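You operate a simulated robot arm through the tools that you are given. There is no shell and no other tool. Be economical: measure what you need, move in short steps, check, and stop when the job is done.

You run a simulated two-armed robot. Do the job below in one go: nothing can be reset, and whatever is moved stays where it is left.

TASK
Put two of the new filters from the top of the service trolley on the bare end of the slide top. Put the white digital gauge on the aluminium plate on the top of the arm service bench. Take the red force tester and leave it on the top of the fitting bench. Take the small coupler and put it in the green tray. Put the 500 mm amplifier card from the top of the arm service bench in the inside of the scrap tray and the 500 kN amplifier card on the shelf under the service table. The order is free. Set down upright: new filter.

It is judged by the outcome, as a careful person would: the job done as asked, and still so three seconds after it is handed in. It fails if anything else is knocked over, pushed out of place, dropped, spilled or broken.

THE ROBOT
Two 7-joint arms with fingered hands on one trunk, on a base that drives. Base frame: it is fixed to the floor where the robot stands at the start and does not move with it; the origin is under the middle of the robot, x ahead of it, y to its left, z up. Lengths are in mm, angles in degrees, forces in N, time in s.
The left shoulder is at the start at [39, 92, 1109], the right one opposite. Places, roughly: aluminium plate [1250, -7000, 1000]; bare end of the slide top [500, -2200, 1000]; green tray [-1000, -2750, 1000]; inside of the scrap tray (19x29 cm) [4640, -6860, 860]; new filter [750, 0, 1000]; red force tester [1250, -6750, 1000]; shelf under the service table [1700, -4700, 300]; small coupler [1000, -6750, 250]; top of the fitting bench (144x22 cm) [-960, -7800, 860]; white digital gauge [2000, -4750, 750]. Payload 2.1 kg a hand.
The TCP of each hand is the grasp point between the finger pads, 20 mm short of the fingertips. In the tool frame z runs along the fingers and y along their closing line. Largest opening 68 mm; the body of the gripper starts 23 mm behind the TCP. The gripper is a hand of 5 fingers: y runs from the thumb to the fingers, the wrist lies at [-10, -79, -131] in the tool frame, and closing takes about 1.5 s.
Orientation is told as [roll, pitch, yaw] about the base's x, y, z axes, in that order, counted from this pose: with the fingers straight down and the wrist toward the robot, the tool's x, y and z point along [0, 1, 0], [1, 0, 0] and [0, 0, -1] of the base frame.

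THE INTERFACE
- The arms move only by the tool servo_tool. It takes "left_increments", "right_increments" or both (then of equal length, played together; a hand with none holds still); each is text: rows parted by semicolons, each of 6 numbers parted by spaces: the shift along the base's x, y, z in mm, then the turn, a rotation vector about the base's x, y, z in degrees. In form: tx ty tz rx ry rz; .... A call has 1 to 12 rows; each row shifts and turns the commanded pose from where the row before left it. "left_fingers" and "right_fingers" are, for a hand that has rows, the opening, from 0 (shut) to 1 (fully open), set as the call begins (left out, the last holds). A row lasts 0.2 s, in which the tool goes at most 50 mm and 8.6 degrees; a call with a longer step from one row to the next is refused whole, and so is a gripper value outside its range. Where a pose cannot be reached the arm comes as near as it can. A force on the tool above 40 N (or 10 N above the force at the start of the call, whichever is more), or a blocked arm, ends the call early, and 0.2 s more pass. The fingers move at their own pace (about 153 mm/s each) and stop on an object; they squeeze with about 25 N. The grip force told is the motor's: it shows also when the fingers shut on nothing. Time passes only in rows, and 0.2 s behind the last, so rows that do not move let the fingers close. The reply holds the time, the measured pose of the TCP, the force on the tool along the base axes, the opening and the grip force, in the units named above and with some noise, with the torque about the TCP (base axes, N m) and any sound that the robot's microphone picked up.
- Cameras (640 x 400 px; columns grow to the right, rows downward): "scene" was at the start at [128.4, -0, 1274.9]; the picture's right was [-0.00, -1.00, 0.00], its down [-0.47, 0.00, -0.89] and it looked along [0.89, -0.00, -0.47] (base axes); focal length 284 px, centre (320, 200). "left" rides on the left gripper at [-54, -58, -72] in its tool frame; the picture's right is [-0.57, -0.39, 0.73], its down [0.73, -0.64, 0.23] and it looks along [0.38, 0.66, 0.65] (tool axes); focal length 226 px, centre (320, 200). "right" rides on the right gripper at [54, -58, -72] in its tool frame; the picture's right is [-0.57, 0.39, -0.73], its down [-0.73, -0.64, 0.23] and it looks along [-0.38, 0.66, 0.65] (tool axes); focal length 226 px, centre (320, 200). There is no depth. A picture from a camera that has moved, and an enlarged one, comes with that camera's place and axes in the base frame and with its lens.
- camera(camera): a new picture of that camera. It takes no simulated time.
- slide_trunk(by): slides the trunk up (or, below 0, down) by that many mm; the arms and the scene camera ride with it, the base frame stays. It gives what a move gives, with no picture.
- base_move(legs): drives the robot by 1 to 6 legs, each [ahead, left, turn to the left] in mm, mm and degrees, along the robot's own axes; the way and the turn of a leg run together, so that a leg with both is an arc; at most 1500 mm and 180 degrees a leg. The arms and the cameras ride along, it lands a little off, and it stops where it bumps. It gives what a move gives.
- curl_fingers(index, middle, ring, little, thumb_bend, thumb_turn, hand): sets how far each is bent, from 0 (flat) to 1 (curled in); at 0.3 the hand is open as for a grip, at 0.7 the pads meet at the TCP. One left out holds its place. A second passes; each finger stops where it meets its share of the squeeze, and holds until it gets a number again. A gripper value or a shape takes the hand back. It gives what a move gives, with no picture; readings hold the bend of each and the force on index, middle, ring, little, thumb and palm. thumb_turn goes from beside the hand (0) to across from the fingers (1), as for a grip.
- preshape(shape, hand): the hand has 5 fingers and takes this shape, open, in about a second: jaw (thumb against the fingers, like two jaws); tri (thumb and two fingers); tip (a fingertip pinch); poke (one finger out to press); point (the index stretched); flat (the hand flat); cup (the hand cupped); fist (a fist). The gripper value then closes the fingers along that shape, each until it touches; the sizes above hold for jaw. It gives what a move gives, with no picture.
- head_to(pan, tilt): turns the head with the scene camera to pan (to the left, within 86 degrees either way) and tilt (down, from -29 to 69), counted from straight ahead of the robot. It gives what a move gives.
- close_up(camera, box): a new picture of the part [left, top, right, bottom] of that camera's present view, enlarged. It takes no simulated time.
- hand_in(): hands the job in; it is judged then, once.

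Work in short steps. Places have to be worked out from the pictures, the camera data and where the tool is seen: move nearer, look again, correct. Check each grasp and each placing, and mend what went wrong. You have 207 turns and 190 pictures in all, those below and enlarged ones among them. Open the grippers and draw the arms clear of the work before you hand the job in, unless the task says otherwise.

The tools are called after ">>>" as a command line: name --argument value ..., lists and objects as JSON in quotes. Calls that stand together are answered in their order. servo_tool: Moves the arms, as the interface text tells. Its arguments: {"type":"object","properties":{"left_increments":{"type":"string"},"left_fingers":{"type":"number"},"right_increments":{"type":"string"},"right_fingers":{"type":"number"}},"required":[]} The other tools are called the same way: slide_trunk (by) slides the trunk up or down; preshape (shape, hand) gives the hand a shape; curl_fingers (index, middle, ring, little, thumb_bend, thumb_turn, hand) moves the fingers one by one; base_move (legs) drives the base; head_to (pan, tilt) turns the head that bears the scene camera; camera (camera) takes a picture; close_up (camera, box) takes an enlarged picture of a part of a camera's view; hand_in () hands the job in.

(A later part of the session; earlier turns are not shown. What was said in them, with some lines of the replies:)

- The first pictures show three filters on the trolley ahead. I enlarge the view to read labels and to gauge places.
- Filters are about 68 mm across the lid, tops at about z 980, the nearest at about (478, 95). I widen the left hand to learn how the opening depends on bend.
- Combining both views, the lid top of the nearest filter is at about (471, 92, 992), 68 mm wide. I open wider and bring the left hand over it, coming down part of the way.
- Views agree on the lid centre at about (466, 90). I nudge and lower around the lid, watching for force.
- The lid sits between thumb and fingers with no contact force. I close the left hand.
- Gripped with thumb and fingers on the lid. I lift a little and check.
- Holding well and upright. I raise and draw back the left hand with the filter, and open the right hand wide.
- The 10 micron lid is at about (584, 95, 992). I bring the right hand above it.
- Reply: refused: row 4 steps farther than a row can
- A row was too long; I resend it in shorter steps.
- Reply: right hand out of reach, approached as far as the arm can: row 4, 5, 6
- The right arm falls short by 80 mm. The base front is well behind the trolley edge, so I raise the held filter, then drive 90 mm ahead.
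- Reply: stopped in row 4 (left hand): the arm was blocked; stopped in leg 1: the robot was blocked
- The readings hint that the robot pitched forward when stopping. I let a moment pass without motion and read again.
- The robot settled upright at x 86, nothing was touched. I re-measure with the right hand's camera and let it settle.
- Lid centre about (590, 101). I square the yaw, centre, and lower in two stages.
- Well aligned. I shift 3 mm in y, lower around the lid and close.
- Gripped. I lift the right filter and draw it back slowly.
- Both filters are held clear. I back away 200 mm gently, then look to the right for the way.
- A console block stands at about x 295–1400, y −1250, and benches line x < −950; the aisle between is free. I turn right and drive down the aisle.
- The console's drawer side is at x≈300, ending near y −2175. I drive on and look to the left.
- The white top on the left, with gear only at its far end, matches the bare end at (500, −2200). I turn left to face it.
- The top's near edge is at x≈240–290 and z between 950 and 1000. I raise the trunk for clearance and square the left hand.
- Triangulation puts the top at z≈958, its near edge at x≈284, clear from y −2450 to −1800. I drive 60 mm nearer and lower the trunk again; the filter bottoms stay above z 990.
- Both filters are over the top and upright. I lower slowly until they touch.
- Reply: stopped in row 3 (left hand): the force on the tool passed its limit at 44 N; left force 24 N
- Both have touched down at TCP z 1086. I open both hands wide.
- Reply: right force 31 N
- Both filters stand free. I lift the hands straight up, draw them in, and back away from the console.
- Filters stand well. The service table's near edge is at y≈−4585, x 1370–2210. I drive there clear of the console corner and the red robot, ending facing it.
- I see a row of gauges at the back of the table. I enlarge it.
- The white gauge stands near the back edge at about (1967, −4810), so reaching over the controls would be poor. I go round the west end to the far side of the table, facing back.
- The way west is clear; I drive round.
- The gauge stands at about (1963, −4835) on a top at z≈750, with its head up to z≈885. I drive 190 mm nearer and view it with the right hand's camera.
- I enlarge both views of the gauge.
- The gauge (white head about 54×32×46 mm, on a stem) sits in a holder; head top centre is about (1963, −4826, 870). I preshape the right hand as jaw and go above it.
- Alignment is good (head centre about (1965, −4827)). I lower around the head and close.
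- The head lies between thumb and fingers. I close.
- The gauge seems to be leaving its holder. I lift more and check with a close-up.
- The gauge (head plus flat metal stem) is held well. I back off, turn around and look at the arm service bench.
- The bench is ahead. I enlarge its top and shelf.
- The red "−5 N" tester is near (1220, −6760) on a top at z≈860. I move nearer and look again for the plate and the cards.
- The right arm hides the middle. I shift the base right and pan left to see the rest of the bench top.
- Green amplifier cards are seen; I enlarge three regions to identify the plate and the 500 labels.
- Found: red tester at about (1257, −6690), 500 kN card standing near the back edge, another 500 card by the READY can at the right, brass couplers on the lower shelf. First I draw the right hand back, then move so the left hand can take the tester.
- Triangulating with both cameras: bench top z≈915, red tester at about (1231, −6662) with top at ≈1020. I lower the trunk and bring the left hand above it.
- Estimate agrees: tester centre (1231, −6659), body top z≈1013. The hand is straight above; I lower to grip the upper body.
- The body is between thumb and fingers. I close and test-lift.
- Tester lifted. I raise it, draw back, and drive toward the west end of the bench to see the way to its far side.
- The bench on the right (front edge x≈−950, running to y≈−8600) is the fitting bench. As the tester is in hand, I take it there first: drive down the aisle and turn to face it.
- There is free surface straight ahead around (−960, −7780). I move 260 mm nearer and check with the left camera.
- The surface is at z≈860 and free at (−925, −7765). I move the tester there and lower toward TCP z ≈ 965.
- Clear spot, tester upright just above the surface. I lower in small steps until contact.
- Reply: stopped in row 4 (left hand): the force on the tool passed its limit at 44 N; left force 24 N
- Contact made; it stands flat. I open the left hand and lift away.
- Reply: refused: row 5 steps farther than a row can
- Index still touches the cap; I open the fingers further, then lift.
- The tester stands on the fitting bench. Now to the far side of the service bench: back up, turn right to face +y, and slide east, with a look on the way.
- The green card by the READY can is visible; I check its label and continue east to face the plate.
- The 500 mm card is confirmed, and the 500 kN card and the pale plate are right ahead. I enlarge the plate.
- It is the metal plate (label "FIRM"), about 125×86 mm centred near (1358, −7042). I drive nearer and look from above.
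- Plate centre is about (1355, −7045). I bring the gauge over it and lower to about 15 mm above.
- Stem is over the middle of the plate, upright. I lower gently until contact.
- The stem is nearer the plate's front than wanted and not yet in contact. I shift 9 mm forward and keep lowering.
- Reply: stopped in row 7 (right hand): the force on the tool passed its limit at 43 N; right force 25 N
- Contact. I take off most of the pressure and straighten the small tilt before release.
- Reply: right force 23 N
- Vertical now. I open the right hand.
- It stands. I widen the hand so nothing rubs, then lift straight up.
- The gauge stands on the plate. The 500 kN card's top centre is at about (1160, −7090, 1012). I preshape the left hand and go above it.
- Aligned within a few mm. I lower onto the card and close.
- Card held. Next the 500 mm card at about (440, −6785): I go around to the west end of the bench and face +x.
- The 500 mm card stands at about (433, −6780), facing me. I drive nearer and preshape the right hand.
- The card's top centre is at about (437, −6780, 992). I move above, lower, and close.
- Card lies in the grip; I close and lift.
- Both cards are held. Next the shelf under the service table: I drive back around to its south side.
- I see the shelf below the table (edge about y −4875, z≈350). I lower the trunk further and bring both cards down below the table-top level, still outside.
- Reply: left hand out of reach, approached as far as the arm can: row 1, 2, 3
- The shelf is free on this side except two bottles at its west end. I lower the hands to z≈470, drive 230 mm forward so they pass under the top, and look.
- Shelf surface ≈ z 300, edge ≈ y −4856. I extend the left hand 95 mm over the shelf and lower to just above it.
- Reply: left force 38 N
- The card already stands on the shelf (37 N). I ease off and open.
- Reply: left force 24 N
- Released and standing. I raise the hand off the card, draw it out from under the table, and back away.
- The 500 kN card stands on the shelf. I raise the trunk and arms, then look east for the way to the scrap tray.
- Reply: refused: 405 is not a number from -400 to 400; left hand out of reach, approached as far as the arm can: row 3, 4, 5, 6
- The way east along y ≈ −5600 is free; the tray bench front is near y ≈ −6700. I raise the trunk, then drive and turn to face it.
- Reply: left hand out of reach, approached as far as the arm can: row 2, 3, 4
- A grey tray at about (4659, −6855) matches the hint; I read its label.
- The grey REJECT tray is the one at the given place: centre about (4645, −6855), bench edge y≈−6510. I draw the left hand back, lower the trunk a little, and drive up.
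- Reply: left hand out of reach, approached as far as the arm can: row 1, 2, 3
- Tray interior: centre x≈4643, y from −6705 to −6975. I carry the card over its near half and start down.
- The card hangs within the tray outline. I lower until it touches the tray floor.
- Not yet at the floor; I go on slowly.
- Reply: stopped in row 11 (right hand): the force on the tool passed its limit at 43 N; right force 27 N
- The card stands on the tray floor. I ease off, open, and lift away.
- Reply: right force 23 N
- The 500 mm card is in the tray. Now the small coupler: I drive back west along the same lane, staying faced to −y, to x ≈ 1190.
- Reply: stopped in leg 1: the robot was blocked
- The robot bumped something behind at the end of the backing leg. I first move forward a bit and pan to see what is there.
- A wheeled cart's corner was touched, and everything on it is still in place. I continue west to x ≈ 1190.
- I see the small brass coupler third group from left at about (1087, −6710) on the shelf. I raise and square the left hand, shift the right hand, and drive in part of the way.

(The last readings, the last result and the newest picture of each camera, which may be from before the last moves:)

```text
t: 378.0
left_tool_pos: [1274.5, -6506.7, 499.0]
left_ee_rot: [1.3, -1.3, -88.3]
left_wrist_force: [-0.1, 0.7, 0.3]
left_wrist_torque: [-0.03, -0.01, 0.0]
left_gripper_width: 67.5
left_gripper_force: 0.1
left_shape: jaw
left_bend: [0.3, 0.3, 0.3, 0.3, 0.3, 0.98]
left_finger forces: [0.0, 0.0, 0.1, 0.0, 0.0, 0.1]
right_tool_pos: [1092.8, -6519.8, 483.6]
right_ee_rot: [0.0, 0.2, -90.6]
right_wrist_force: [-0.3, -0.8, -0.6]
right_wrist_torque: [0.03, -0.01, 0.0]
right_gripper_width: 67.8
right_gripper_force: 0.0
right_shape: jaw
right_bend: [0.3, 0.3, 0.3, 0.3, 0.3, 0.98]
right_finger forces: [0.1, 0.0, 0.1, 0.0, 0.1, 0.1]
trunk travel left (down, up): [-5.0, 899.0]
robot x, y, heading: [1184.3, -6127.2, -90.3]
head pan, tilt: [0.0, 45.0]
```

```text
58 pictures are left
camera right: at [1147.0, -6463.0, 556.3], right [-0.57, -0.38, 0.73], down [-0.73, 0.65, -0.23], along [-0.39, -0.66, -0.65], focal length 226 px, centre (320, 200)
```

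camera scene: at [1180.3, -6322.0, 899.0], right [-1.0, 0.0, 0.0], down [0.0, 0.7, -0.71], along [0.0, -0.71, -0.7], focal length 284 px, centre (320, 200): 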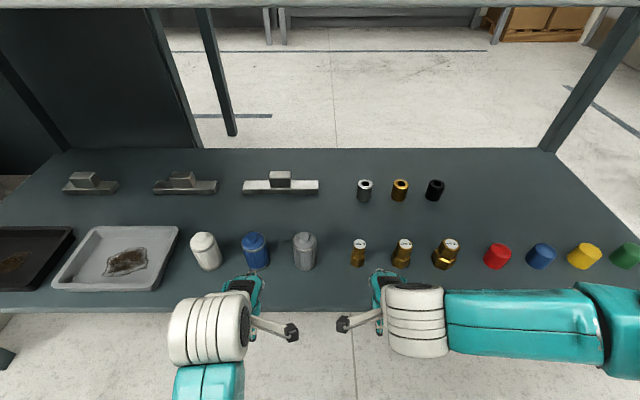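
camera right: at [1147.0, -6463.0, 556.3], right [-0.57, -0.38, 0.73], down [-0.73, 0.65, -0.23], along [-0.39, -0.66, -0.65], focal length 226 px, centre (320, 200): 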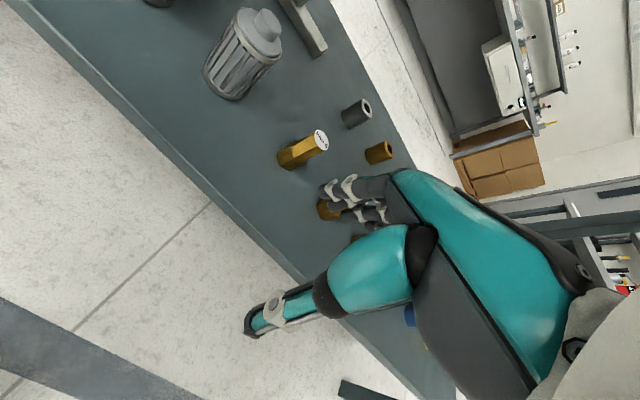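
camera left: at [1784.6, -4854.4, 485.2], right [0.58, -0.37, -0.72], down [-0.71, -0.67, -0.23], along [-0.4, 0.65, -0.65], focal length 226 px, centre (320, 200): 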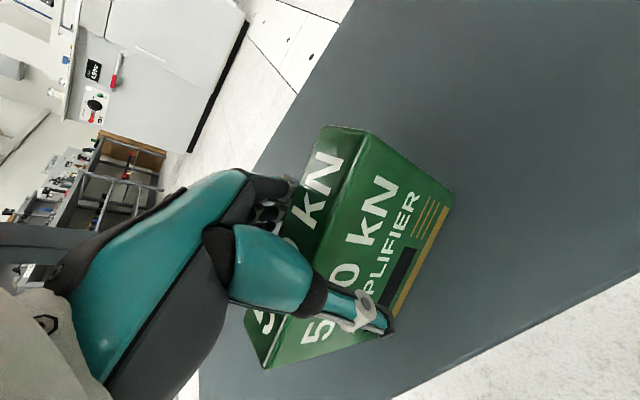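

The small coupler stands at about (1091, −6711), z 310–377. I drive 110 mm further and bring the right hand over it.

>>> base_move --legs '[[110, 0, 0]]'

>>> servo_tool --right_increments "0 -40 0 0 0 0; 0 -35 0 0 0 0; 0 0 -30 0 0 0; 0 0 0 0 0 0"

>>> camera --camera "scene"

>>> camera --camera "right"

```text
t: 379.2
left_tool_pos: [1273.4, -6616.3, 497.6]
left_ee_rot: [1.1, -1.2, -88.3]
left_wrist_force: [-0.1, -0.2, -1.1]
left_wrist_torque: [-0.02, -0.01, 0.01]
left_gripper_width: 67.8
left_gripper_force: 0.0
left_shape: jaw
left_bend: [0.3, 0.3, 0.3, 0.3, 0.3, 0.98]
left_finger forces: [0.0, 0.0, 0.1, 0.1, 0.0, 0.1]
right_tool_pos: [1091.9, -6629.6, 481.9]
right_ee_rot: [0.0, 0.1, -90.6]
right_wrist_force: [-0.8, 0.3, -0.1]
right_wrist_torque: [-0.02, -0.01, -0.02]
right_gripper_width: 68.3
right_gripper_force: 0.1
right_shape: jaw
right_bend: [0.3, 0.3, 0.3, 0.3, 0.3, 0.98]
right_finger forces: [0.0, 0.0, 0.0, 0.0, 0.0, 0.0]
trunk travel left (down, up): [-5.0, 899.0]
robot x, y, heading: [1182.4, -6239.4, -90.0]
head pan, tilt: [0.0, 45.0]
```

```text
t: 380.2
left_tool_pos: [1275.1, -6617.1, 499.7]
left_ee_rot: [1.1, -1.4, -88.3]
left_wrist_force: [0.0, 0.3, -1.0]
left_wrist_torque: [-0.02, 0.0, -0.03]
left_gripper_width: 68.1
left_gripper_force: 0.0
left_shape: jaw
left_bend: [0.3, 0.3, 0.3, 0.3, 0.3, 0.98]
left_finger forces: [0.0, 0.1, 0.1, 0.0, 0.1, 0.0]
right_tool_pos: [1092.1, -6702.5, 452.4]
right_ee_rot: [-0.1, 0.1, -90.6]
right_wrist_force: [0.0, 0.2, 0.5]
right_wrist_torque: [-0.04, 0.02, 0.0]
right_gripper_width: 67.8
right_gripper_force: 0.0
right_shape: jaw
right_bend: [0.3, 0.3, 0.3, 0.3, 0.3, 0.98]
right_finger forces: [0.0, 0.1, 0.1, 0.1, 0.0, 0.0]
trunk travel left (down, up): [-5.0, 899.0]
robot x, y, heading: [1181.9, -6241.5, -90.3]
head pan, tilt: [0.0, 45.0]
```

```text
57 pictures are left
camera scene: at [1180.7, -6430.9, 898.6], right [-1.0, 0.0, 0.0], down [0.0, 0.71, -0.71], along [0.0, -0.71, -0.71], focal length 284 px, centre (320, 200)
```

scene: 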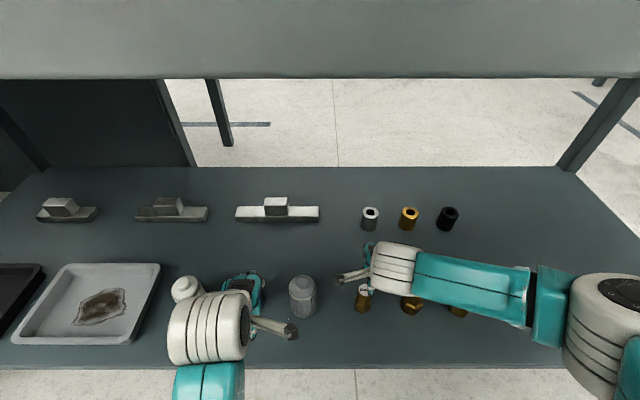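

```text
56 pictures are left
camera right: at [1147.1, -6646.2, 525.9], right [-0.57, -0.38, 0.73], down [-0.73, 0.65, -0.23], along [-0.38, -0.66, -0.65], focal length 226 px, centre (320, 200)
```

right: 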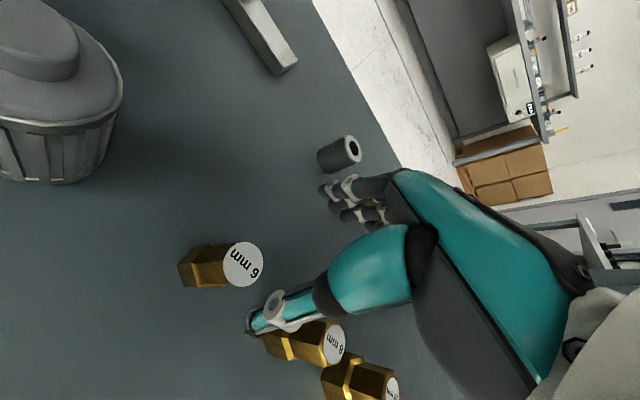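

It is the 6 mm coupler, right below the hand. I lower to z≈370 and close.

>>> servo_tool --right_increments "0 -1 -30 0 0 0; 0 0 -25 0 0 0; 0 0 -15 0 0 0; 0 0 -10 0 0 0; 0 0 0 0 0 0"

>>> camera --camera "right"

```text
t: 381.4
left_tool_pos: [1274.9, -6616.8, 499.0]
left_ee_rot: [1.2, -1.4, -88.3]
left_wrist_force: [-0.2, -0.7, 0.1]
left_wrist_torque: [-0.02, 0.03, -0.03]
left_gripper_width: 67.8
left_gripper_force: 0.1
left_shape: jaw
left_bend: [0.3, 0.3, 0.3, 0.3, 0.3, 0.98]
left_finger forces: [0.0, 0.1, 0.0, 0.0, 0.0, 0.0]
right_tool_pos: [1091.9, -6705.4, 373.1]
right_ee_rot: [-0.1, 0.2, -90.6]
right_wrist_force: [0.6, 0.4, 0.6]
right_wrist_torque: [-0.01, 0.01, -0.01]
right_gripper_width: 67.7
right_gripper_force: 0.1
right_shape: jaw
right_bend: [0.3, 0.3, 0.3, 0.3, 0.3, 0.98]
right_finger forces: [0.0, 0.1, 0.1, 0.0, 0.8, 0.0]
trunk travel left (down, up): [-5.0, 899.0]
robot x, y, heading: [1181.3, -6238.7, -90.1]
head pan, tilt: [0.0, 45.0]
```

```text
55 pictures are left
camera right: at [1148.2, -6648.5, 445.5], right [-0.57, -0.38, 0.73], down [-0.73, 0.65, -0.23], along [-0.39, -0.66, -0.65], focal length 226 px, centre (320, 200)
```

right: 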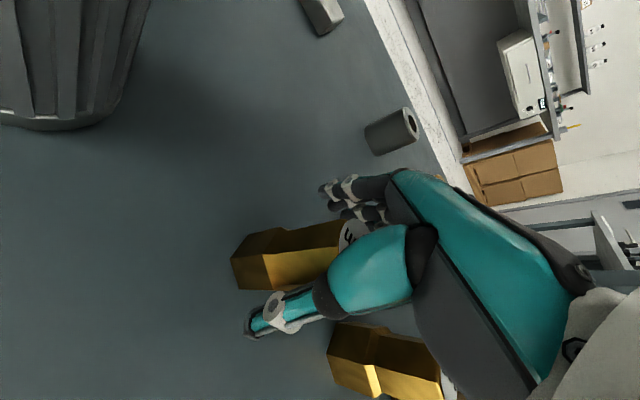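

The coupler is between thumb and fingers. I close.

>>> servo_tool --right_increments "0 0 0 0 0 0; 0 0 0 0 0 0; 0 0 0 0 0 0; 0 0 0 0 0 0; 0 0 0 0 0 0; 0 0 0 0 0 0; 0 0 0 0 0 0; 0 0 0 0 0 0; 0 0 0 0 0 0" --right_fingers 0

>>> camera --camera "right"

```text
t: 383.4
left_tool_pos: [1275.2, -6618.4, 498.5]
left_ee_rot: [1.1, -1.3, -88.4]
left_wrist_force: [0.7, 0.0, 0.2]
left_wrist_torque: [0.02, 0.02, 0.02]
left_gripper_width: 67.8
left_gripper_force: 0.0
left_shape: jaw
left_bend: [0.3, 0.3, 0.3, 0.3, 0.3, 0.98]
left_finger forces: [0.1, 0.0, 0.0, 0.0, 0.1, 0.0]
right_tool_pos: [1092.9, -6706.0, 373.1]
right_ee_rot: [-0.2, 0.2, -90.6]
right_wrist_force: [1.1, 0.9, 6.8]
right_wrist_torque: [-0.05, 0.0, 0.02]
right_gripper_width: 29.6
right_gripper_force: 25.2
right_shape: jaw
right_bend: [0.67, 0.67, 0.7, 0.7, 0.48, 0.98]
right_finger forces: [14.3, 8.7, 2.5, 0.0, 24.8, 0.0]
trunk travel left (down, up): [-5.0, 899.0]
robot x, y, heading: [1179.8, -6242.7, -90.0]
head pan, tilt: [0.0, 45.0]
```

```text
54 pictures are left
camera right: at [1148.4, -6648.9, 445.7], right [-0.57, -0.38, 0.73], down [-0.73, 0.65, -0.23], along [-0.39, -0.66, -0.65], focal length 226 px, centre (320, 200)
```

right: 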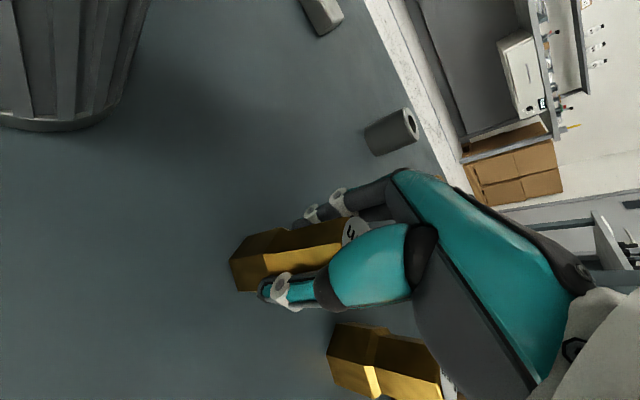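

Gripped with index, middle and thumb. I lift and check.

>>> servo_tool --right_increments "0 0 8 0 0 0; 0 0 20 0 0 0; 0 0 40 0 0 0; 0 0 35 0 0 0; 0 0 0 0 0 0"

>>> camera --camera "right"

```text
t: 384.6
left_tool_pos: [1276.5, -6617.6, 498.0]
left_ee_rot: [1.1, -1.4, -88.3]
left_wrist_force: [0.3, 0.3, 0.0]
left_wrist_torque: [-0.02, 0.02, 0.02]
left_gripper_width: 68.0
left_gripper_force: 0.1
left_shape: jaw
left_bend: [0.3, 0.3, 0.3, 0.3, 0.3, 0.98]
left_finger forces: [0.0, 0.0, 0.0, 0.0, 0.1, 0.1]
right_tool_pos: [1093.9, -6704.2, 478.4]
right_ee_rot: [-0.2, 0.2, -90.6]
right_wrist_force: [0.4, 0.5, -1.0]
right_wrist_torque: [0.0, -0.03, -0.01]
right_gripper_width: 29.3
right_gripper_force: 25.1
right_shape: jaw
right_bend: [0.67, 0.67, 0.7, 0.7, 0.48, 0.97]
right_finger forces: [13.5, 8.1, 1.9, 0.0, 21.8, 0.0]
trunk travel left (down, up): [-5.0, 899.0]
robot x, y, heading: [1179.3, -6239.1, -89.9]
head pan, tilt: [0.0, 45.0]
```

```text
53 pictures are left
camera right: at [1148.3, -6647.1, 550.6], right [-0.57, -0.38, 0.73], down [-0.73, 0.65, -0.23], along [-0.39, -0.66, -0.65], focal length 226 px, centre (320, 200)
```

right: 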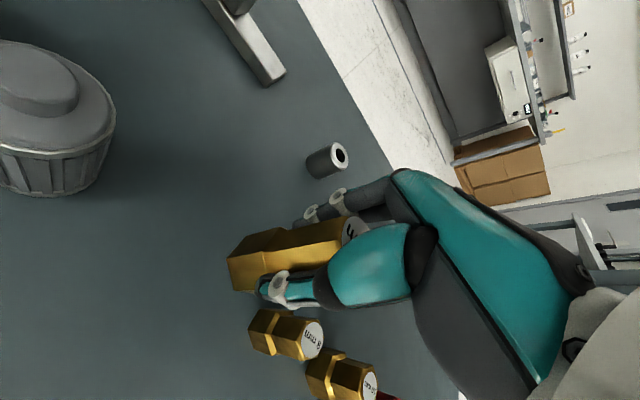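

Coupler held. I draw out, back off, and raise the trunk and arms again.

>>> servo_tool --right_increments "0 40 0 0 0 0; 0 40 0 0 0 0; 0 0 0 0 0 0"

>>> base_move --legs '[[-150, 0, 0], [-380, 0, 0]]'

>>> slide_trunk --by 380

>>> servo_tool --left_increments "0 0 45 0 0 0; 0 0 45 0 0 0; 0 0 45 0 0 0; 0 0 45 0 0 0; 0 0 40 0 0 0; 0 0 0 0 0 0" --right_increments "0 0 45 0 0 0; 0 0 45 0 0 0; 0 0 45 0 0 0; 0 0 45 0 0 0; 0 0 40 0 0 0; 0 0 0 0 0 0"

>>> base_move --legs '[[0, -750, 0], [0, -780, 0], [0, 0, -45], [0, 0, -45]]'

>>> head_to --pan -75 --tilt 15

>>> camera --camera "scene"

```text
t: 385.4
left_tool_pos: [1274.4, -6619.1, 495.8]
left_ee_rot: [1.1, -1.3, -88.3]
left_wrist_force: [-0.6, -0.3, -1.2]
left_wrist_torque: [-0.01, 0.0, -0.05]
left_gripper_width: 67.9
left_gripper_force: 0.0
left_shape: jaw
left_bend: [0.3, 0.3, 0.3, 0.3, 0.3, 0.98]
left_finger forces: [0.1, 0.0, 0.0, 0.0, 0.0, 0.0]
right_tool_pos: [1093.4, -6624.1, 477.3]
right_ee_rot: [-0.1, 0.3, -90.6]
right_wrist_force: [0.0, -0.5, -1.7]
right_wrist_torque: [0.01, 0.0, 0.0]
right_gripper_width: 29.3
right_gripper_force: 25.1
right_shape: jaw
right_bend: [0.67, 0.67, 0.7, 0.7, 0.48, 0.97]
right_finger forces: [13.5, 8.2, 1.9, 0.0, 21.7, 0.0]
trunk travel left (down, up): [-5.0, 899.0]
robot x, y, heading: [1178.1, -6241.5, -90.3]
head pan, tilt: [0.0, 45.0]
```

```text
t: 388.7
left_tool_pos: [1273.8, -6101.1, 497.5]
left_ee_rot: [1.1, -1.4, -88.7]
left_wrist_force: [0.9, -0.4, -0.2]
left_wrist_torque: [-0.01, -0.01, -0.03]
left_gripper_width: 67.7
left_gripper_force: 0.0
left_shape: jaw
left_bend: [0.3, 0.3, 0.3, 0.3, 0.3, 0.98]
left_finger forces: [0.0, 0.1, 0.1, 0.0, 0.1, 0.0]
right_tool_pos: [1092.8, -6105.2, 476.0]
right_ee_rot: [-0.1, 0.3, -91.0]
right_wrist_force: [-1.7, -0.5, -1.1]
right_wrist_torque: [-0.03, 0.02, -0.01]
right_gripper_width: 29.0
right_gripper_force: 25.1
right_shape: jaw
right_bend: [0.67, 0.67, 0.7, 0.7, 0.48, 0.97]
right_finger forces: [13.6, 8.4, 2.0, 0.0, 21.7, 0.0]
trunk travel left (down, up): [-5.0, 899.0]
robot x, y, heading: [1183.5, -5720.8, -90.3]
head pan, tilt: [0.0, 45.0]
```

```text
t: 392.4
left_tool_pos: [1274.1, -6100.3, 876.2]
left_ee_rot: [1.1, -1.3, -88.7]
left_wrist_force: [-0.7, 0.5, -0.6]
left_wrist_torque: [-0.01, -0.01, 0.02]
left_gripper_width: 68.0
left_gripper_force: 0.1
left_shape: jaw
left_bend: [0.3, 0.3, 0.3, 0.3, 0.3, 0.98]
left_finger forces: [0.0, 0.0, 0.1, 0.0, 0.1, 0.0]
right_tool_pos: [1092.7, -6106.2, 855.0]
right_ee_rot: [0.0, 0.4, -91.0]
right_wrist_force: [-0.1, 0.4, -1.5]
right_wrist_torque: [0.0, 0.03, 0.0]
right_gripper_width: 29.3
right_gripper_force: 25.0
right_shape: jaw
right_bend: [0.67, 0.67, 0.7, 0.7, 0.48, 0.97]
right_finger forces: [13.6, 8.4, 1.8, 0.0, 21.5, 0.0]
trunk travel left (down, up): [-385.0, 519.0]
robot x, y, heading: [1180.3, -5723.7, -90.4]
head pan, tilt: [0.0, 45.0]
```

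```text
t: 393.8
left_tool_pos: [1275.5, -6123.2, 1085.8]
left_ee_rot: [1.2, -1.4, -88.7]
left_wrist_force: [-0.6, -0.4, 0.7]
left_wrist_torque: [0.0, 0.03, -0.01]
left_gripper_width: 67.6
left_gripper_force: 0.1
left_shape: jaw
left_bend: [0.3, 0.3, 0.3, 0.3, 0.3, 0.98]
left_finger forces: [0.0, 0.0, 0.0, 0.0, 0.0, 0.0]
left hand out of reach, approached as far as the arm can: row 5
right_tool_pos: [1091.7, -6104.9, 1074.8]
right_ee_rot: [-0.2, 0.4, -91.0]
right_wrist_force: [0.5, -0.3, -1.8]
right_wrist_torque: [0.0, -0.03, -0.02]
right_gripper_width: 29.0
right_gripper_force: 25.2
right_shape: jaw
right_bend: [0.67, 0.68, 0.7, 0.7, 0.49, 0.96]
right_finger forces: [13.8, 8.6, 2.0, 0.1, 21.2, 0.0]
trunk travel left (down, up): [-385.0, 519.0]
robot x, y, heading: [1179.8, -5720.3, -90.7]
head pan, tilt: [0.0, 45.0]
```

```text
t: 405.7
left_tool_pos: [-746.1, -5812.7, 1086.7]
left_ee_rot: [1.2, -1.4, -178.2]
left_wrist_force: [1.0, -0.3, -0.5]
left_wrist_torque: [-0.01, -0.01, -0.02]
left_gripper_width: 67.8
left_gripper_force: 0.2
left_shape: jaw
left_bend: [0.3, 0.3, 0.3, 0.3, 0.3, 0.98]
left_finger forces: [0.1, 0.1, 0.0, 0.0, 0.1, 0.1]
right_tool_pos: [-728.0, -5629.2, 1073.2]
right_ee_rot: [-0.1, 0.4, 179.7]
right_wrist_force: [0.0, -0.1, -2.0]
right_wrist_torque: [0.02, 0.06, -0.02]
right_gripper_width: 29.2
right_gripper_force: 25.0
right_shape: jaw
right_bend: [0.67, 0.68, 0.7, 0.7, 0.49, 0.96]
right_finger forces: [13.6, 8.3, 2.2, 0.1, 20.8, 0.1]
trunk travel left (down, up): [-385.0, 519.0]
robot x, y, heading: [-341.8, -5715.8, -179.8]
head pan, tilt: [0.0, 45.0]
```

```text
t: 407.2
left_tool_pos: [-746.6, -5812.7, 1085.8]
left_ee_rot: [1.1, -1.4, -178.1]
left_wrist_force: [0.4, 0.3, 0.3]
left_wrist_torque: [0.04, 0.0, 0.03]
left_gripper_width: 67.8
left_gripper_force: 0.2
left_shape: jaw
left_bend: [0.3, 0.3, 0.3, 0.3, 0.3, 0.98]
left_finger forces: [0.0, 0.2, 0.1, 0.0, 0.0, 0.0]
right_tool_pos: [-729.5, -5630.1, 1075.3]
right_ee_rot: [-0.1, 0.4, 179.6]
right_wrist_force: [-0.5, -0.4, -1.6]
right_wrist_torque: [0.0, 0.01, -0.01]
right_gripper_width: 28.9
right_gripper_force: 25.2
right_shape: jaw
right_bend: [0.67, 0.68, 0.7, 0.7, 0.49, 0.96]
right_finger forces: [13.6, 8.4, 2.1, 0.1, 20.7, 0.0]
trunk travel left (down, up): [-385.0, 519.0]
robot x, y, heading: [-346.1, -5713.6, -180.0]
head pan, tilt: [-75.0, 15.0]
```

```text
52 pictures are left
camera scene: at [-399.1, -5625.3, 1330.7], right [0.96, 0.26, 0.0], down [0.07, -0.25, -0.97], along [-0.25, 0.93, -0.26], focal length 284 px, centre (320, 200)
```

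scene: 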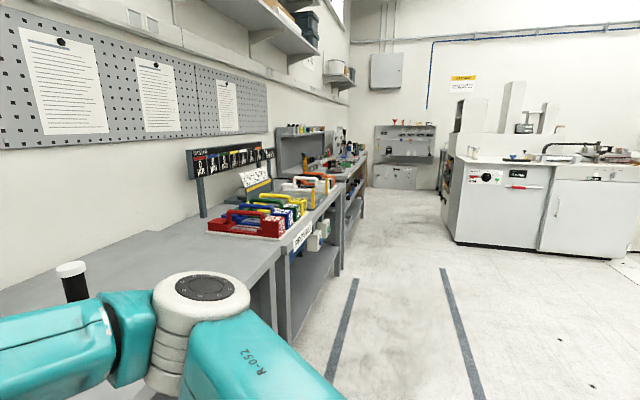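

The lane north is clear with benches beyond x ≈ −850. I back away a little and slide north to the green tray.

>>> base_move --legs '[[-110, 0, 0], [0, -950, 0], [0, -950, 0], [0, -950, 0]]'

>>> head_to --pan 0 --tilt 32

>>> camera --camera "scene"

```text
t: 422.0
left_tool_pos: [-642.3, -2973.5, 1085.5]
left_ee_rot: [1.1, -1.4, -178.6]
left_wrist_force: [-0.1, 0.6, 0.0]
left_wrist_torque: [0.0, -0.01, 0.01]
left_gripper_width: 67.6
left_gripper_force: 0.0
left_shape: jaw
left_bend: [0.3, 0.3, 0.3, 0.3, 0.3, 0.98]
left_finger forces: [0.0, 0.0, 0.1, 0.0, 0.0, 0.0]
right_tool_pos: [-622.4, -2790.2, 1075.1]
right_ee_rot: [0.0, 0.4, 179.0]
right_wrist_force: [0.6, 0.5, -1.2]
right_wrist_torque: [-0.01, 0.0, 0.03]
right_gripper_width: 29.0
right_gripper_force: 24.9
right_shape: jaw
right_bend: [0.67, 0.68, 0.7, 0.7, 0.49, 0.96]
right_finger forces: [13.6, 8.4, 2.2, 0.1, 20.7, 0.0]
trunk travel left (down, up): [-385.0, 519.0]
robot x, y, heading: [-235.0, -2879.2, 179.5]
head pan, tilt: [-75.0, 15.0]
```

```text
t: 423.5
left_tool_pos: [-642.8, -2974.1, 1086.9]
left_ee_rot: [1.1, -1.3, -178.6]
left_wrist_force: [0.0, -1.0, -0.3]
left_wrist_torque: [0.0, -0.01, -0.01]
left_gripper_width: 67.8
left_gripper_force: 0.1
left_shape: jaw
left_bend: [0.3, 0.3, 0.3, 0.3, 0.3, 0.98]
left_finger forces: [0.0, 0.0, 0.1, 0.1, 0.0, 0.1]
right_tool_pos: [-622.7, -2791.9, 1074.6]
right_ee_rot: [-0.2, 0.4, 178.9]
right_wrist_force: [0.0, -0.4, -2.7]
right_wrist_torque: [-0.01, 0.0, 0.0]
right_gripper_width: 28.9
right_gripper_force: 24.3
right_shape: jaw
right_bend: [0.67, 0.68, 0.7, 0.7, 0.49, 0.96]
right_finger forces: [13.6, 8.4, 2.1, 0.0, 20.7, 0.0]
trunk travel left (down, up): [-385.0, 519.0]
robot x, y, heading: [-235.5, -2878.6, 179.4]
head pan, tilt: [0.0, 32.0]
```

```text
51 pictures are left
camera scene: at [-358.8, -2880.1, 1303.3], right [0.01, 1.0, 0.0], down [0.53, 0.0, -0.85], along [-0.85, 0.01, -0.53], focal length 284 px, centre (320, 200)
```

scene: 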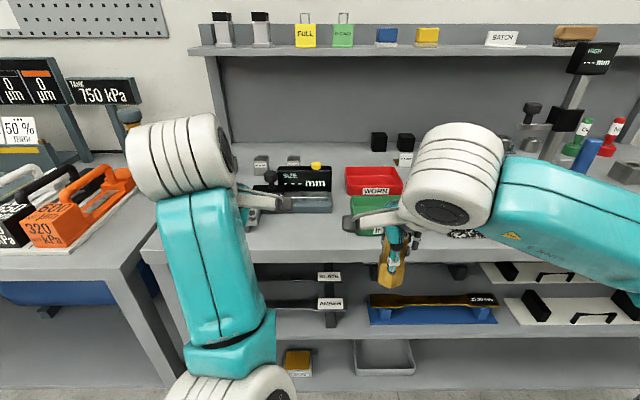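

The green tray is at about (−950, −2758) on the bench ahead. I drive 210 mm nearer and look down.

>>> base_move --legs '[[210, 0, 0]]'

>>> head_to --pan -15 --tilt 45

>>> camera --camera "scene"

>>> camera --camera "right"

```text
t: 425.1
left_tool_pos: [-847.4, -2972.5, 1086.2]
left_ee_rot: [1.1, -1.4, -178.7]
left_wrist_force: [-0.1, 0.2, 0.0]
left_wrist_torque: [0.0, 0.01, -0.02]
left_gripper_width: 68.0
left_gripper_force: 0.1
left_shape: jaw
left_bend: [0.3, 0.3, 0.3, 0.3, 0.3, 0.98]
left_finger forces: [0.0, 0.0, 0.0, 0.0, 0.1, 0.1]
right_tool_pos: [-828.9, -2788.6, 1073.6]
right_ee_rot: [-0.1, 0.3, 179.0]
right_wrist_force: [0.3, 0.2, -2.2]
right_wrist_torque: [0.02, 0.0, 0.02]
right_gripper_width: 29.1
right_gripper_force: 24.9
right_shape: jaw
right_bend: [0.67, 0.68, 0.7, 0.7, 0.49, 0.96]
right_finger forces: [13.5, 8.4, 2.1, 0.0, 20.8, 0.1]
trunk travel left (down, up): [-385.0, 519.0]
robot x, y, heading: [-443.3, -2882.6, 179.5]
head pan, tilt: [0.0, 32.0]
```

```text
t: 425.9
left_tool_pos: [-847.1, -2972.8, 1086.7]
left_ee_rot: [1.1, -1.3, -178.7]
left_wrist_force: [-0.2, 0.6, -0.1]
left_wrist_torque: [-0.02, 0.02, -0.04]
left_gripper_width: 67.9
left_gripper_force: 0.0
left_shape: jaw
left_bend: [0.3, 0.3, 0.3, 0.3, 0.3, 0.98]
left_finger forces: [0.0, 0.0, 0.1, 0.0, 0.1, 0.0]
right_tool_pos: [-828.3, -2787.8, 1073.1]
right_ee_rot: [-0.1, 0.4, 178.9]
right_wrist_force: [0.2, 1.5, -1.6]
right_wrist_torque: [0.02, 0.01, -0.02]
right_gripper_width: 29.0
right_gripper_force: 24.3
right_shape: jaw
right_bend: [0.67, 0.68, 0.7, 0.7, 0.49, 0.96]
right_finger forces: [13.6, 8.4, 2.1, 0.0, 20.8, 0.1]
trunk travel left (down, up): [-385.0, 519.0]
robot x, y, heading: [-444.0, -2882.7, 179.5]
head pan, tilt: [-15.0, 45.0]
```

```text
50 pictures are left
camera scene: at [-552.9, -2857.5, 1283.9], right [0.27, 0.96, 0.0], down [0.68, -0.19, -0.71], along [-0.68, 0.19, -0.71], focal length 284 px, centre (320, 200)
```

scene: 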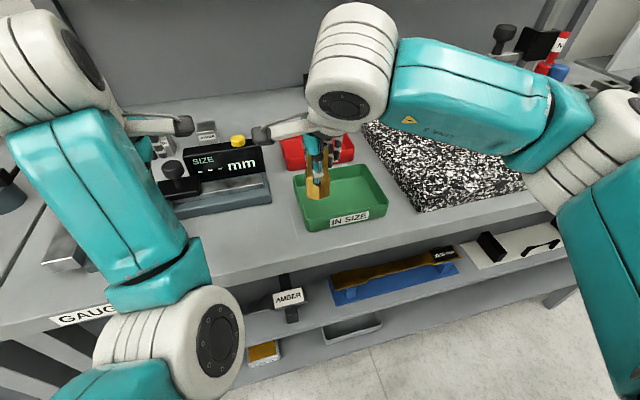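

```text
49 pictures are left
camera right: at [-771.4, -2844.5, 1146.9], right [-0.38, 0.57, 0.73], down [0.66, 0.72, -0.22], along [-0.65, 0.39, -0.65], focal length 226 px, centre (320, 200)
```

right: 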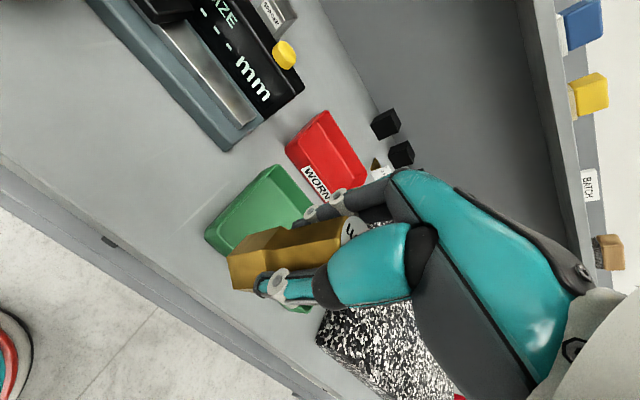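

The green tray's centre is about (−908, −2725). I bring the coupler over it and partly down, then check from both cameras.

>>> servo_tool --right_increments "-27 21 0 0 0 0; -27 21 0 0 0 0; -26 21 0 0 0 0; 0 0 -40 0 0 0; 0 0 0 0 0 0"

>>> camera --camera "scene"

>>> camera --camera "right"

```text
t: 427.1
left_tool_pos: [-847.7, -2972.4, 1087.0]
left_ee_rot: [1.1, -1.4, -178.6]
left_wrist_force: [-0.1, 0.0, 0.1]
left_wrist_torque: [0.01, -0.03, 0.0]
left_gripper_width: 67.9
left_gripper_force: 0.2
left_shape: jaw
left_bend: [0.3, 0.3, 0.3, 0.3, 0.3, 0.98]
left_finger forces: [0.1, 0.0, 0.1, 0.1, 0.0, 0.0]
right_tool_pos: [-909.6, -2726.1, 1034.9]
right_ee_rot: [-0.2, 0.4, 179.0]
right_wrist_force: [0.3, 0.0, -1.2]
right_wrist_torque: [-0.05, 0.04, 0.04]
right_gripper_width: 28.9
right_gripper_force: 24.2
right_shape: jaw
right_bend: [0.67, 0.68, 0.7, 0.7, 0.5, 0.96]
right_finger forces: [13.6, 8.4, 2.1, 0.0, 20.7, 0.1]
trunk travel left (down, up): [-385.0, 519.0]
robot x, y, heading: [-444.3, -2881.5, 179.3]
head pan, tilt: [-15.0, 45.0]
```

```text
48 pictures are left
camera scene: at [-553.0, -2857.4, 1283.9], right [0.27, 0.96, 0.0], down [0.68, -0.19, -0.71], along [-0.68, 0.19, -0.71], focal length 284 px, centre (320, 200)
```

scene: 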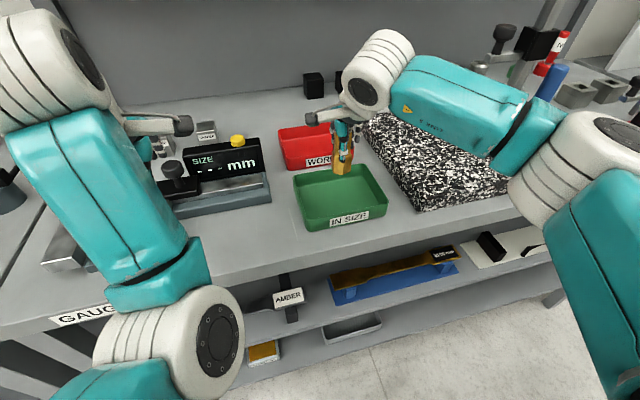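

```text
47 pictures are left
camera right: at [-853.5, -2782.0, 1108.3], right [-0.38, 0.57, 0.73], down [0.65, 0.72, -0.22], along [-0.65, 0.39, -0.65], focal length 226 px, centre (320, 200)
```

right: 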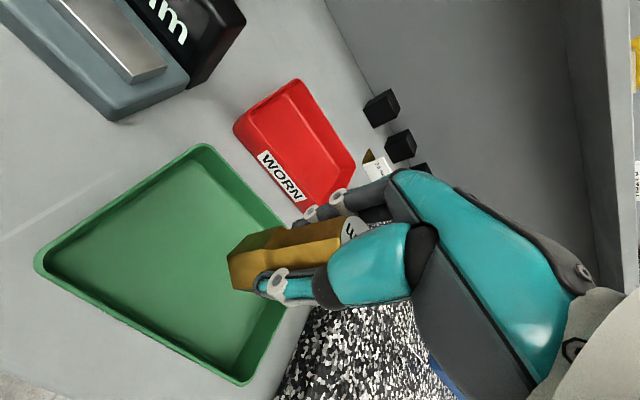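

The tray centre is nearer (−887, −2742). I shift over it and lower slowly to its floor.

>>> servo_tool --right_increments "10 -8 10 0 0 0; 12 -8 0 0 0 0; 0 0 -12 0 0 0; 0 0 -10 0 0 0; 0 0 -8 0 0 0; 0 0 0 0 0 0"

>>> camera --camera "right"

>>> close_up --camera "scene" --box '[270, 100, 430, 250]'

```text
t: 428.5
left_tool_pos: [-848.0, -2972.0, 1085.9]
left_ee_rot: [1.1, -1.4, -178.6]
left_wrist_force: [0.4, 0.0, -0.4]
left_wrist_torque: [0.01, -0.03, 0.0]
left_gripper_width: 67.8
left_gripper_force: 0.2
left_shape: jaw
left_bend: [0.3, 0.3, 0.3, 0.3, 0.3, 0.98]
left_finger forces: [0.0, 0.0, 0.1, 0.0, 0.1, 0.1]
right_tool_pos: [-885.6, -2741.3, 1014.8]
right_ee_rot: [-0.1, 0.4, 178.9]
right_wrist_force: [0.7, -0.2, -1.4]
right_wrist_torque: [0.02, 0.05, 0.01]
right_gripper_width: 28.9
right_gripper_force: 24.6
right_shape: jaw
right_bend: [0.67, 0.68, 0.7, 0.7, 0.5, 0.96]
right_finger forces: [13.6, 8.5, 2.1, 0.0, 20.7, 0.0]
trunk travel left (down, up): [-385.0, 519.0]
robot x, y, heading: [-442.1, -2878.9, 179.3]
head pan, tilt: [-15.0, 45.0]
```

```text
46 pictures are left
camera right: at [-829.5, -2797.2, 1087.8], right [-0.38, 0.57, 0.73], down [0.66, 0.72, -0.22], along [-0.65, 0.39, -0.65], focal length 226 px, centre (320, 200)
```

right: 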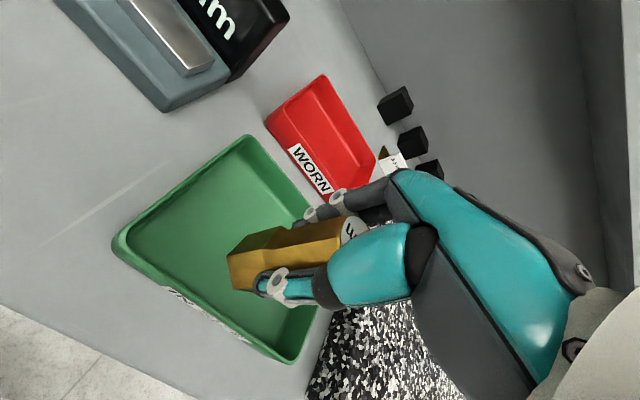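

```text
2.67 times, centred on (350, 175) of scene
camera zoom: at [-552.9, -2857.4, 1283.9], right [0.27, 0.96, 0.0], down [0.68, -0.19, -0.71], along [-0.68, 0.19, -0.71], focal length 756 px, centre (240, 267)
```

zoom: 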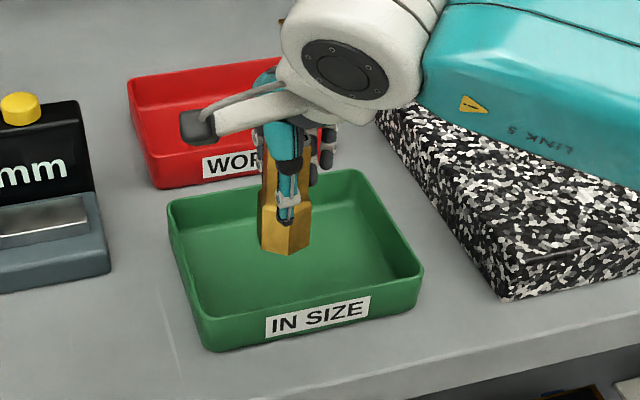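

Well over the tray. I lower on to contact.

>>> servo_tool --right_increments "4 0 -5 0 0 0; 0 0 -4 0 0 0; 0 0 -4 0 0 0; 0 0 -4 0 0 0; 0 0 -4 0 0 0; 0 0 -4 0 0 0; 0 0 -4 0 0 0; 0 0 -4 0 0 0; 0 0 -4 0 0 0; 0 0 -4 0 0 0; 0 0 -4 0 0 0"

>>> close_up --camera "scene" --box '[270, 100, 430, 250]'

```text
t: 430.9
left_tool_pos: [-847.2, -2972.7, 1086.0]
left_ee_rot: [1.2, -1.5, -178.7]
left_wrist_force: [-1.1, 0.6, 0.5]
left_wrist_torque: [-0.02, -0.01, 0.02]
left_gripper_width: 68.0
left_gripper_force: 0.2
left_shape: jaw
left_bend: [0.3, 0.3, 0.3, 0.3, 0.3, 0.98]
left_finger forces: [0.0, 0.0, 0.0, 0.0, 0.0, 0.0]
right_tool_pos: [-881.4, -2742.0, 969.5]
right_ee_rot: [-0.2, 0.4, 178.9]
right_wrist_force: [0.0, -0.5, -0.9]
right_wrist_torque: [-0.02, 0.08, 0.01]
right_gripper_width: 28.9
right_gripper_force: 25.0
right_shape: jaw
right_bend: [0.67, 0.68, 0.7, 0.7, 0.5, 0.96]
right_finger forces: [13.6, 8.6, 2.1, 0.1, 20.6, 0.1]
trunk travel left (down, up): [-385.0, 519.0]
robot x, y, heading: [-446.5, -2879.0, 179.3]
head pan, tilt: [-15.0, 45.0]
```

```text
2.67 times, centred on (350, 175) of scene
camera zoom: at [-552.9, -2857.4, 1283.9], right [0.27, 0.96, 0.0], down [0.68, -0.19, -0.71], along [-0.68, 0.19, -0.71], focal length 756 px, centre (240, 267)
```

zoom: 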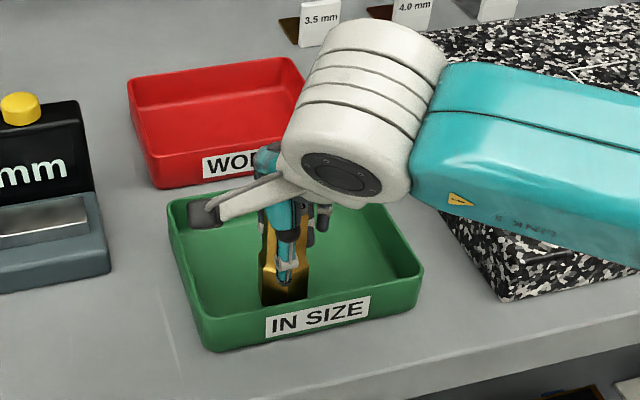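

Still above the floor and near the front wall; I shift 15 mm inward and continue down.

>>> servo_tool --right_increments "-8 2 0 0 0 0; -8 2 -3 0 0 0; 0 0 -4 0 0 0; 0 0 -4 0 0 0; 0 0 -3 0 0 0; 0 0 -3 0 0 0; 0 0 -3 0 0 0; 0 0 -3 0 0 0; 0 0 -3 0 0 0"

>>> close_up --camera "scene" --box '[270, 100, 430, 250]'

```text
t: 432.9
left_tool_pos: [-845.6, -2971.3, 1087.1]
left_ee_rot: [1.0, -1.6, -178.8]
left_wrist_force: [-0.6, 0.7, 0.3]
left_wrist_torque: [0.03, 0.01, 0.02]
left_gripper_width: 68.0
left_gripper_force: 0.0
left_shape: jaw
left_bend: [0.3, 0.3, 0.3, 0.3, 0.3, 0.98]
left_finger forces: [0.1, 0.1, 0.0, 0.0, 0.0, 0.0]
right_tool_pos: [-898.5, -2738.8, 950.4]
right_ee_rot: [0.0, -0.6, 179.0]
right_wrist_force: [2.9, 0.5, 24.7]
right_wrist_torque: [0.1, 0.02, 0.02]
right_gripper_width: 27.6
right_gripper_force: 24.7
right_shape: jaw
right_bend: [0.69, 0.68, 0.7, 0.7, 0.54, 0.95]
right_finger forces: [15.4, 9.4, 5.5, 0.0, 30.0, 0.0]
trunk travel left (down, up): [-385.0, 519.0]
robot x, y, heading: [-442.3, -2875.7, 179.5]
head pan, tilt: [-15.0, 45.0]
stopped in row 9 (right hand): the force on the tool passed its limit at 43 N (the readings are from after the stop); the commanded pose is now the measured one
```

```text
2.67 times, centred on (350, 175) of scene
camera zoom: at [-550.3, -2857.9, 1284.2], right [0.27, 0.96, 0.0], down [0.68, -0.19, -0.71], along [-0.68, 0.19, -0.71], focal length 756 px, centre (240, 267)
```

zoom: 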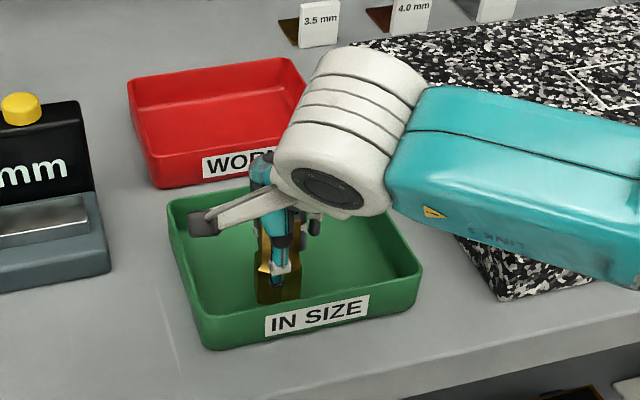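

Contact with the tray floor. I ease off, straighten, open, and lift away.

>>> servo_tool --right_increments "0 0 1.5 0 0 0; 0 0 0 0 0 0"

>>> servo_tool --right_increments "0 0 0 0 0 0; 0 0 0 0 0 0; 0 0 0 0 0 0; 0 0 0 0 0 0; 0 0 0 0 0 0" --right_fingers 1

>>> servo_tool --right_increments "0 0 15 0 0 0; 0 0 25 0 0 0; 0 0 40 0 0 0; 0 0 45 0 0 0; 30 0 20 0 0 0; 45 0 0 0 0 0; 0 0 0 0 0 0"

>>> camera --camera "scene"

```text
t: 433.5
left_tool_pos: [-845.7, -2972.4, 1087.0]
left_ee_rot: [1.1, -1.4, -178.7]
left_wrist_force: [-0.1, 0.1, 0.3]
left_wrist_torque: [0.0, 0.01, -0.03]
left_gripper_width: 68.0
left_gripper_force: 0.0
left_shape: jaw
left_bend: [0.3, 0.3, 0.3, 0.3, 0.3, 0.98]
left_finger forces: [0.0, 0.0, 0.0, 0.0, 0.0, 0.0]
right_tool_pos: [-897.1, -2738.6, 949.7]
right_ee_rot: [0.0, -0.3, 179.1]
right_wrist_force: [0.7, -0.5, 24.2]
right_wrist_torque: [0.07, 0.17, 0.0]
right_gripper_width: 27.1
right_gripper_force: 24.8
right_shape: jaw
right_bend: [0.69, 0.68, 0.7, 0.7, 0.55, 0.95]
right_finger forces: [17.3, 10.0, 4.7, 0.1, 28.9, 0.1]
trunk travel left (down, up): [-385.0, 519.0]
robot x, y, heading: [-443.8, -2881.2, 179.3]
head pan, tilt: [-15.0, 45.0]
```

```text
t: 434.7
left_tool_pos: [-846.2, -2972.5, 1086.2]
left_ee_rot: [1.1, -1.4, -178.8]
left_wrist_force: [-0.3, -0.2, -0.7]
left_wrist_torque: [0.0, 0.0, -0.02]
left_gripper_width: 67.6
left_gripper_force: 0.0
left_shape: jaw
left_bend: [0.3, 0.3, 0.3, 0.3, 0.3, 0.98]
left_finger forces: [0.0, 0.1, 0.0, 0.1, 0.0, 0.1]
right_tool_pos: [-899.1, -2737.8, 948.3]
right_ee_rot: [0.0, -0.1, 179.0]
right_wrist_force: [0.5, 0.2, -0.1]
right_wrist_torque: [-0.01, 0.02, 0.02]
right_gripper_width: 67.9
right_gripper_force: 0.0
right_shape: jaw
right_bend: [0.3, 0.3, 0.3, 0.3, 0.3, 0.98]
right_finger forces: [0.0, 0.0, 0.0, 0.0, 0.1, 0.0]
trunk travel left (down, up): [-385.0, 519.0]
robot x, y, heading: [-441.9, -2879.7, 179.7]
head pan, tilt: [-15.0, 45.0]
```

```text
t: 436.3
left_tool_pos: [-846.8, -2972.7, 1086.2]
left_ee_rot: [1.0, -1.3, -178.7]
left_wrist_force: [0.1, 0.2, -0.2]
left_wrist_torque: [0.01, 0.0, -0.03]
left_gripper_width: 67.7
left_gripper_force: 0.0
left_shape: jaw
left_bend: [0.3, 0.3, 0.3, 0.3, 0.3, 0.98]
left_finger forces: [0.0, 0.0, 0.0, 0.0, 0.0, 0.0]
right_tool_pos: [-822.0, -2740.4, 1093.3]
right_ee_rot: [0.0, -0.2, 179.1]
right_wrist_force: [0.1, -0.3, 0.3]
right_wrist_torque: [0.0, 0.01, -0.02]
right_gripper_width: 67.5
right_gripper_force: 0.0
right_shape: jaw
right_bend: [0.3, 0.3, 0.3, 0.3, 0.3, 0.98]
right_finger forces: [0.0, 0.0, 0.0, 0.0, 0.0, 0.1]
trunk travel left (down, up): [-385.0, 519.0]
robot x, y, heading: [-442.8, -2880.0, 179.5]
head pan, tilt: [-15.0, 45.0]
```

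```text
42 pictures are left
camera scene: at [-552.7, -2857.4, 1283.9], right [0.27, 0.96, 0.0], down [0.68, -0.19, -0.71], along [-0.68, 0.19, -0.71], focal length 284 px, centre (320, 200)
```

scene: 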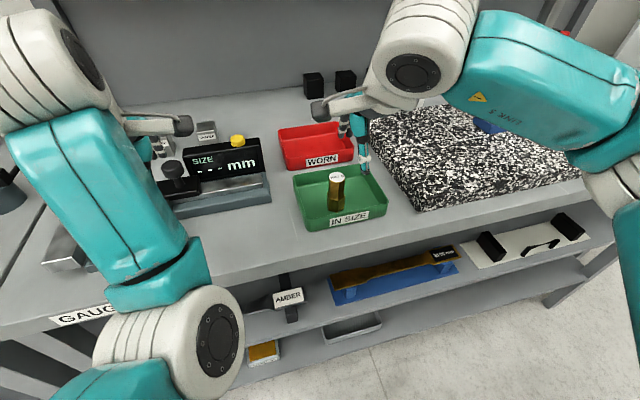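

The coupler stands in the green tray. I back the robot clear and glance at the filters for a last check.

>>> base_move --legs '[[-200, 0, 0], [0, 0, -90]]'

>>> head_to --pan -45 --tilt 20

>>> camera --camera "scene"

```text
t: 441.8
left_tool_pos: [-315.2, -2474.4, 1086.9]
left_ee_rot: [1.1, -1.4, 88.0]
left_wrist_force: [0.1, 0.1, -1.1]
left_wrist_torque: [-0.01, 0.0, -0.01]
left_gripper_width: 67.8
left_gripper_force: 0.1
left_shape: jaw
left_bend: [0.3, 0.3, 0.3, 0.3, 0.3, 0.98]
left_finger forces: [0.0, 0.0, 0.0, 0.0, 0.0, 0.1]
right_tool_pos: [-85.7, -2510.8, 1093.0]
right_ee_rot: [0.1, 0.0, 85.9]
right_wrist_force: [0.2, 0.4, -0.2]
right_wrist_torque: [-0.03, -0.04, 0.03]
right_gripper_width: 67.5
right_gripper_force: 0.1
right_shape: jaw
right_bend: [0.3, 0.3, 0.3, 0.3, 0.3, 0.98]
right_finger forces: [0.1, 0.0, 0.0, 0.0, 0.0, 0.0]
trunk travel left (down, up): [-385.0, 519.0]
robot x, y, heading: [-248.0, -2883.2, 86.3]
head pan, tilt: [-15.0, 45.0]
```

```text
t: 442.8
left_tool_pos: [-316.5, -2473.8, 1085.5]
left_ee_rot: [1.1, -1.4, 88.1]
left_wrist_force: [0.7, 0.7, 0.0]
left_wrist_torque: [-0.02, 0.0, 0.02]
left_gripper_width: 67.9
left_gripper_force: 0.1
left_shape: jaw
left_bend: [0.3, 0.3, 0.3, 0.3, 0.3, 0.98]
left_finger forces: [0.0, 0.0, 0.1, 0.0, 0.0, 0.0]
right_tool_pos: [-85.2, -2511.1, 1092.1]
right_ee_rot: [0.0, -0.2, 85.9]
right_wrist_force: [0.2, -0.8, 0.7]
right_wrist_torque: [0.01, 0.04, -0.02]
right_gripper_width: 67.6
right_gripper_force: 0.0
right_shape: jaw
right_bend: [0.3, 0.3, 0.3, 0.3, 0.3, 0.98]
right_finger forces: [0.0, 0.1, 0.0, 0.0, 0.0, 0.0]
trunk travel left (down, up): [-385.0, 519.0]
robot x, y, heading: [-246.5, -2879.2, 86.2]
head pan, tilt: [-45.0, 20.0]
```

```text
41 pictures are left
camera scene: at [-172.7, -2788.2, 1322.5], right [0.66, -0.75, 0.0], down [-0.26, -0.23, -0.94], along [0.7, 0.62, -0.34], focal length 284 px, centre (320, 200)
```

scene: 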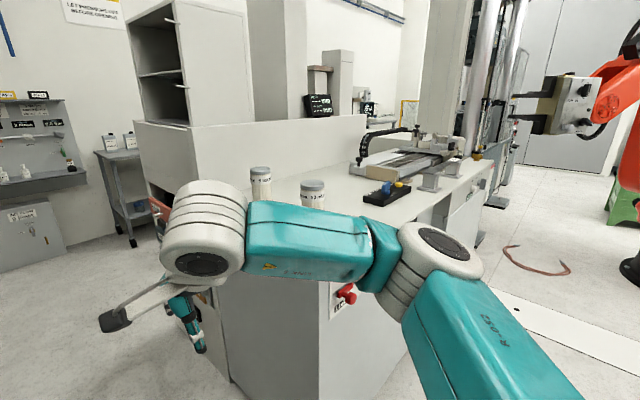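

Both filters stand upright on the slide top, the hands are empty and open, and the arms are clear. I hand in.

>>> hand_in

```text
The job is handed in.
```

I moved all the items you asked for and handed the job in. One thing went wrong on the way: the robot's back touched the corner of a wheeled cart near (4700, −5440). I saw nothing on the cart fall over, but I can't be sure the cart didn't shift a few millimetres.

- **New filters:** the 5 and 10 micron filters stand upright on the bare end of the slide top. I checked them again just before handing in.
- **White digital gauge:** it stands on its stem on the plate on the arm service bench. The plate's visible label starts "FIR" and doesn't say aluminium. I chose it because it is metal, it was the only plate I saw there, and it sits where you said.
- **Red force tester:** it stands on the top of the fitting bench.
- **Small coupler:** the 6 mm brass one, the smallest of three, stands in the green tray labelled "IN SIZE".
- **500 mm amplifier card:** it stands inside the grey tray at the scrap tray position. That tray is labelled "REJECT".
- **500 kN amplifier card:** it stands on the shelf under the service table.
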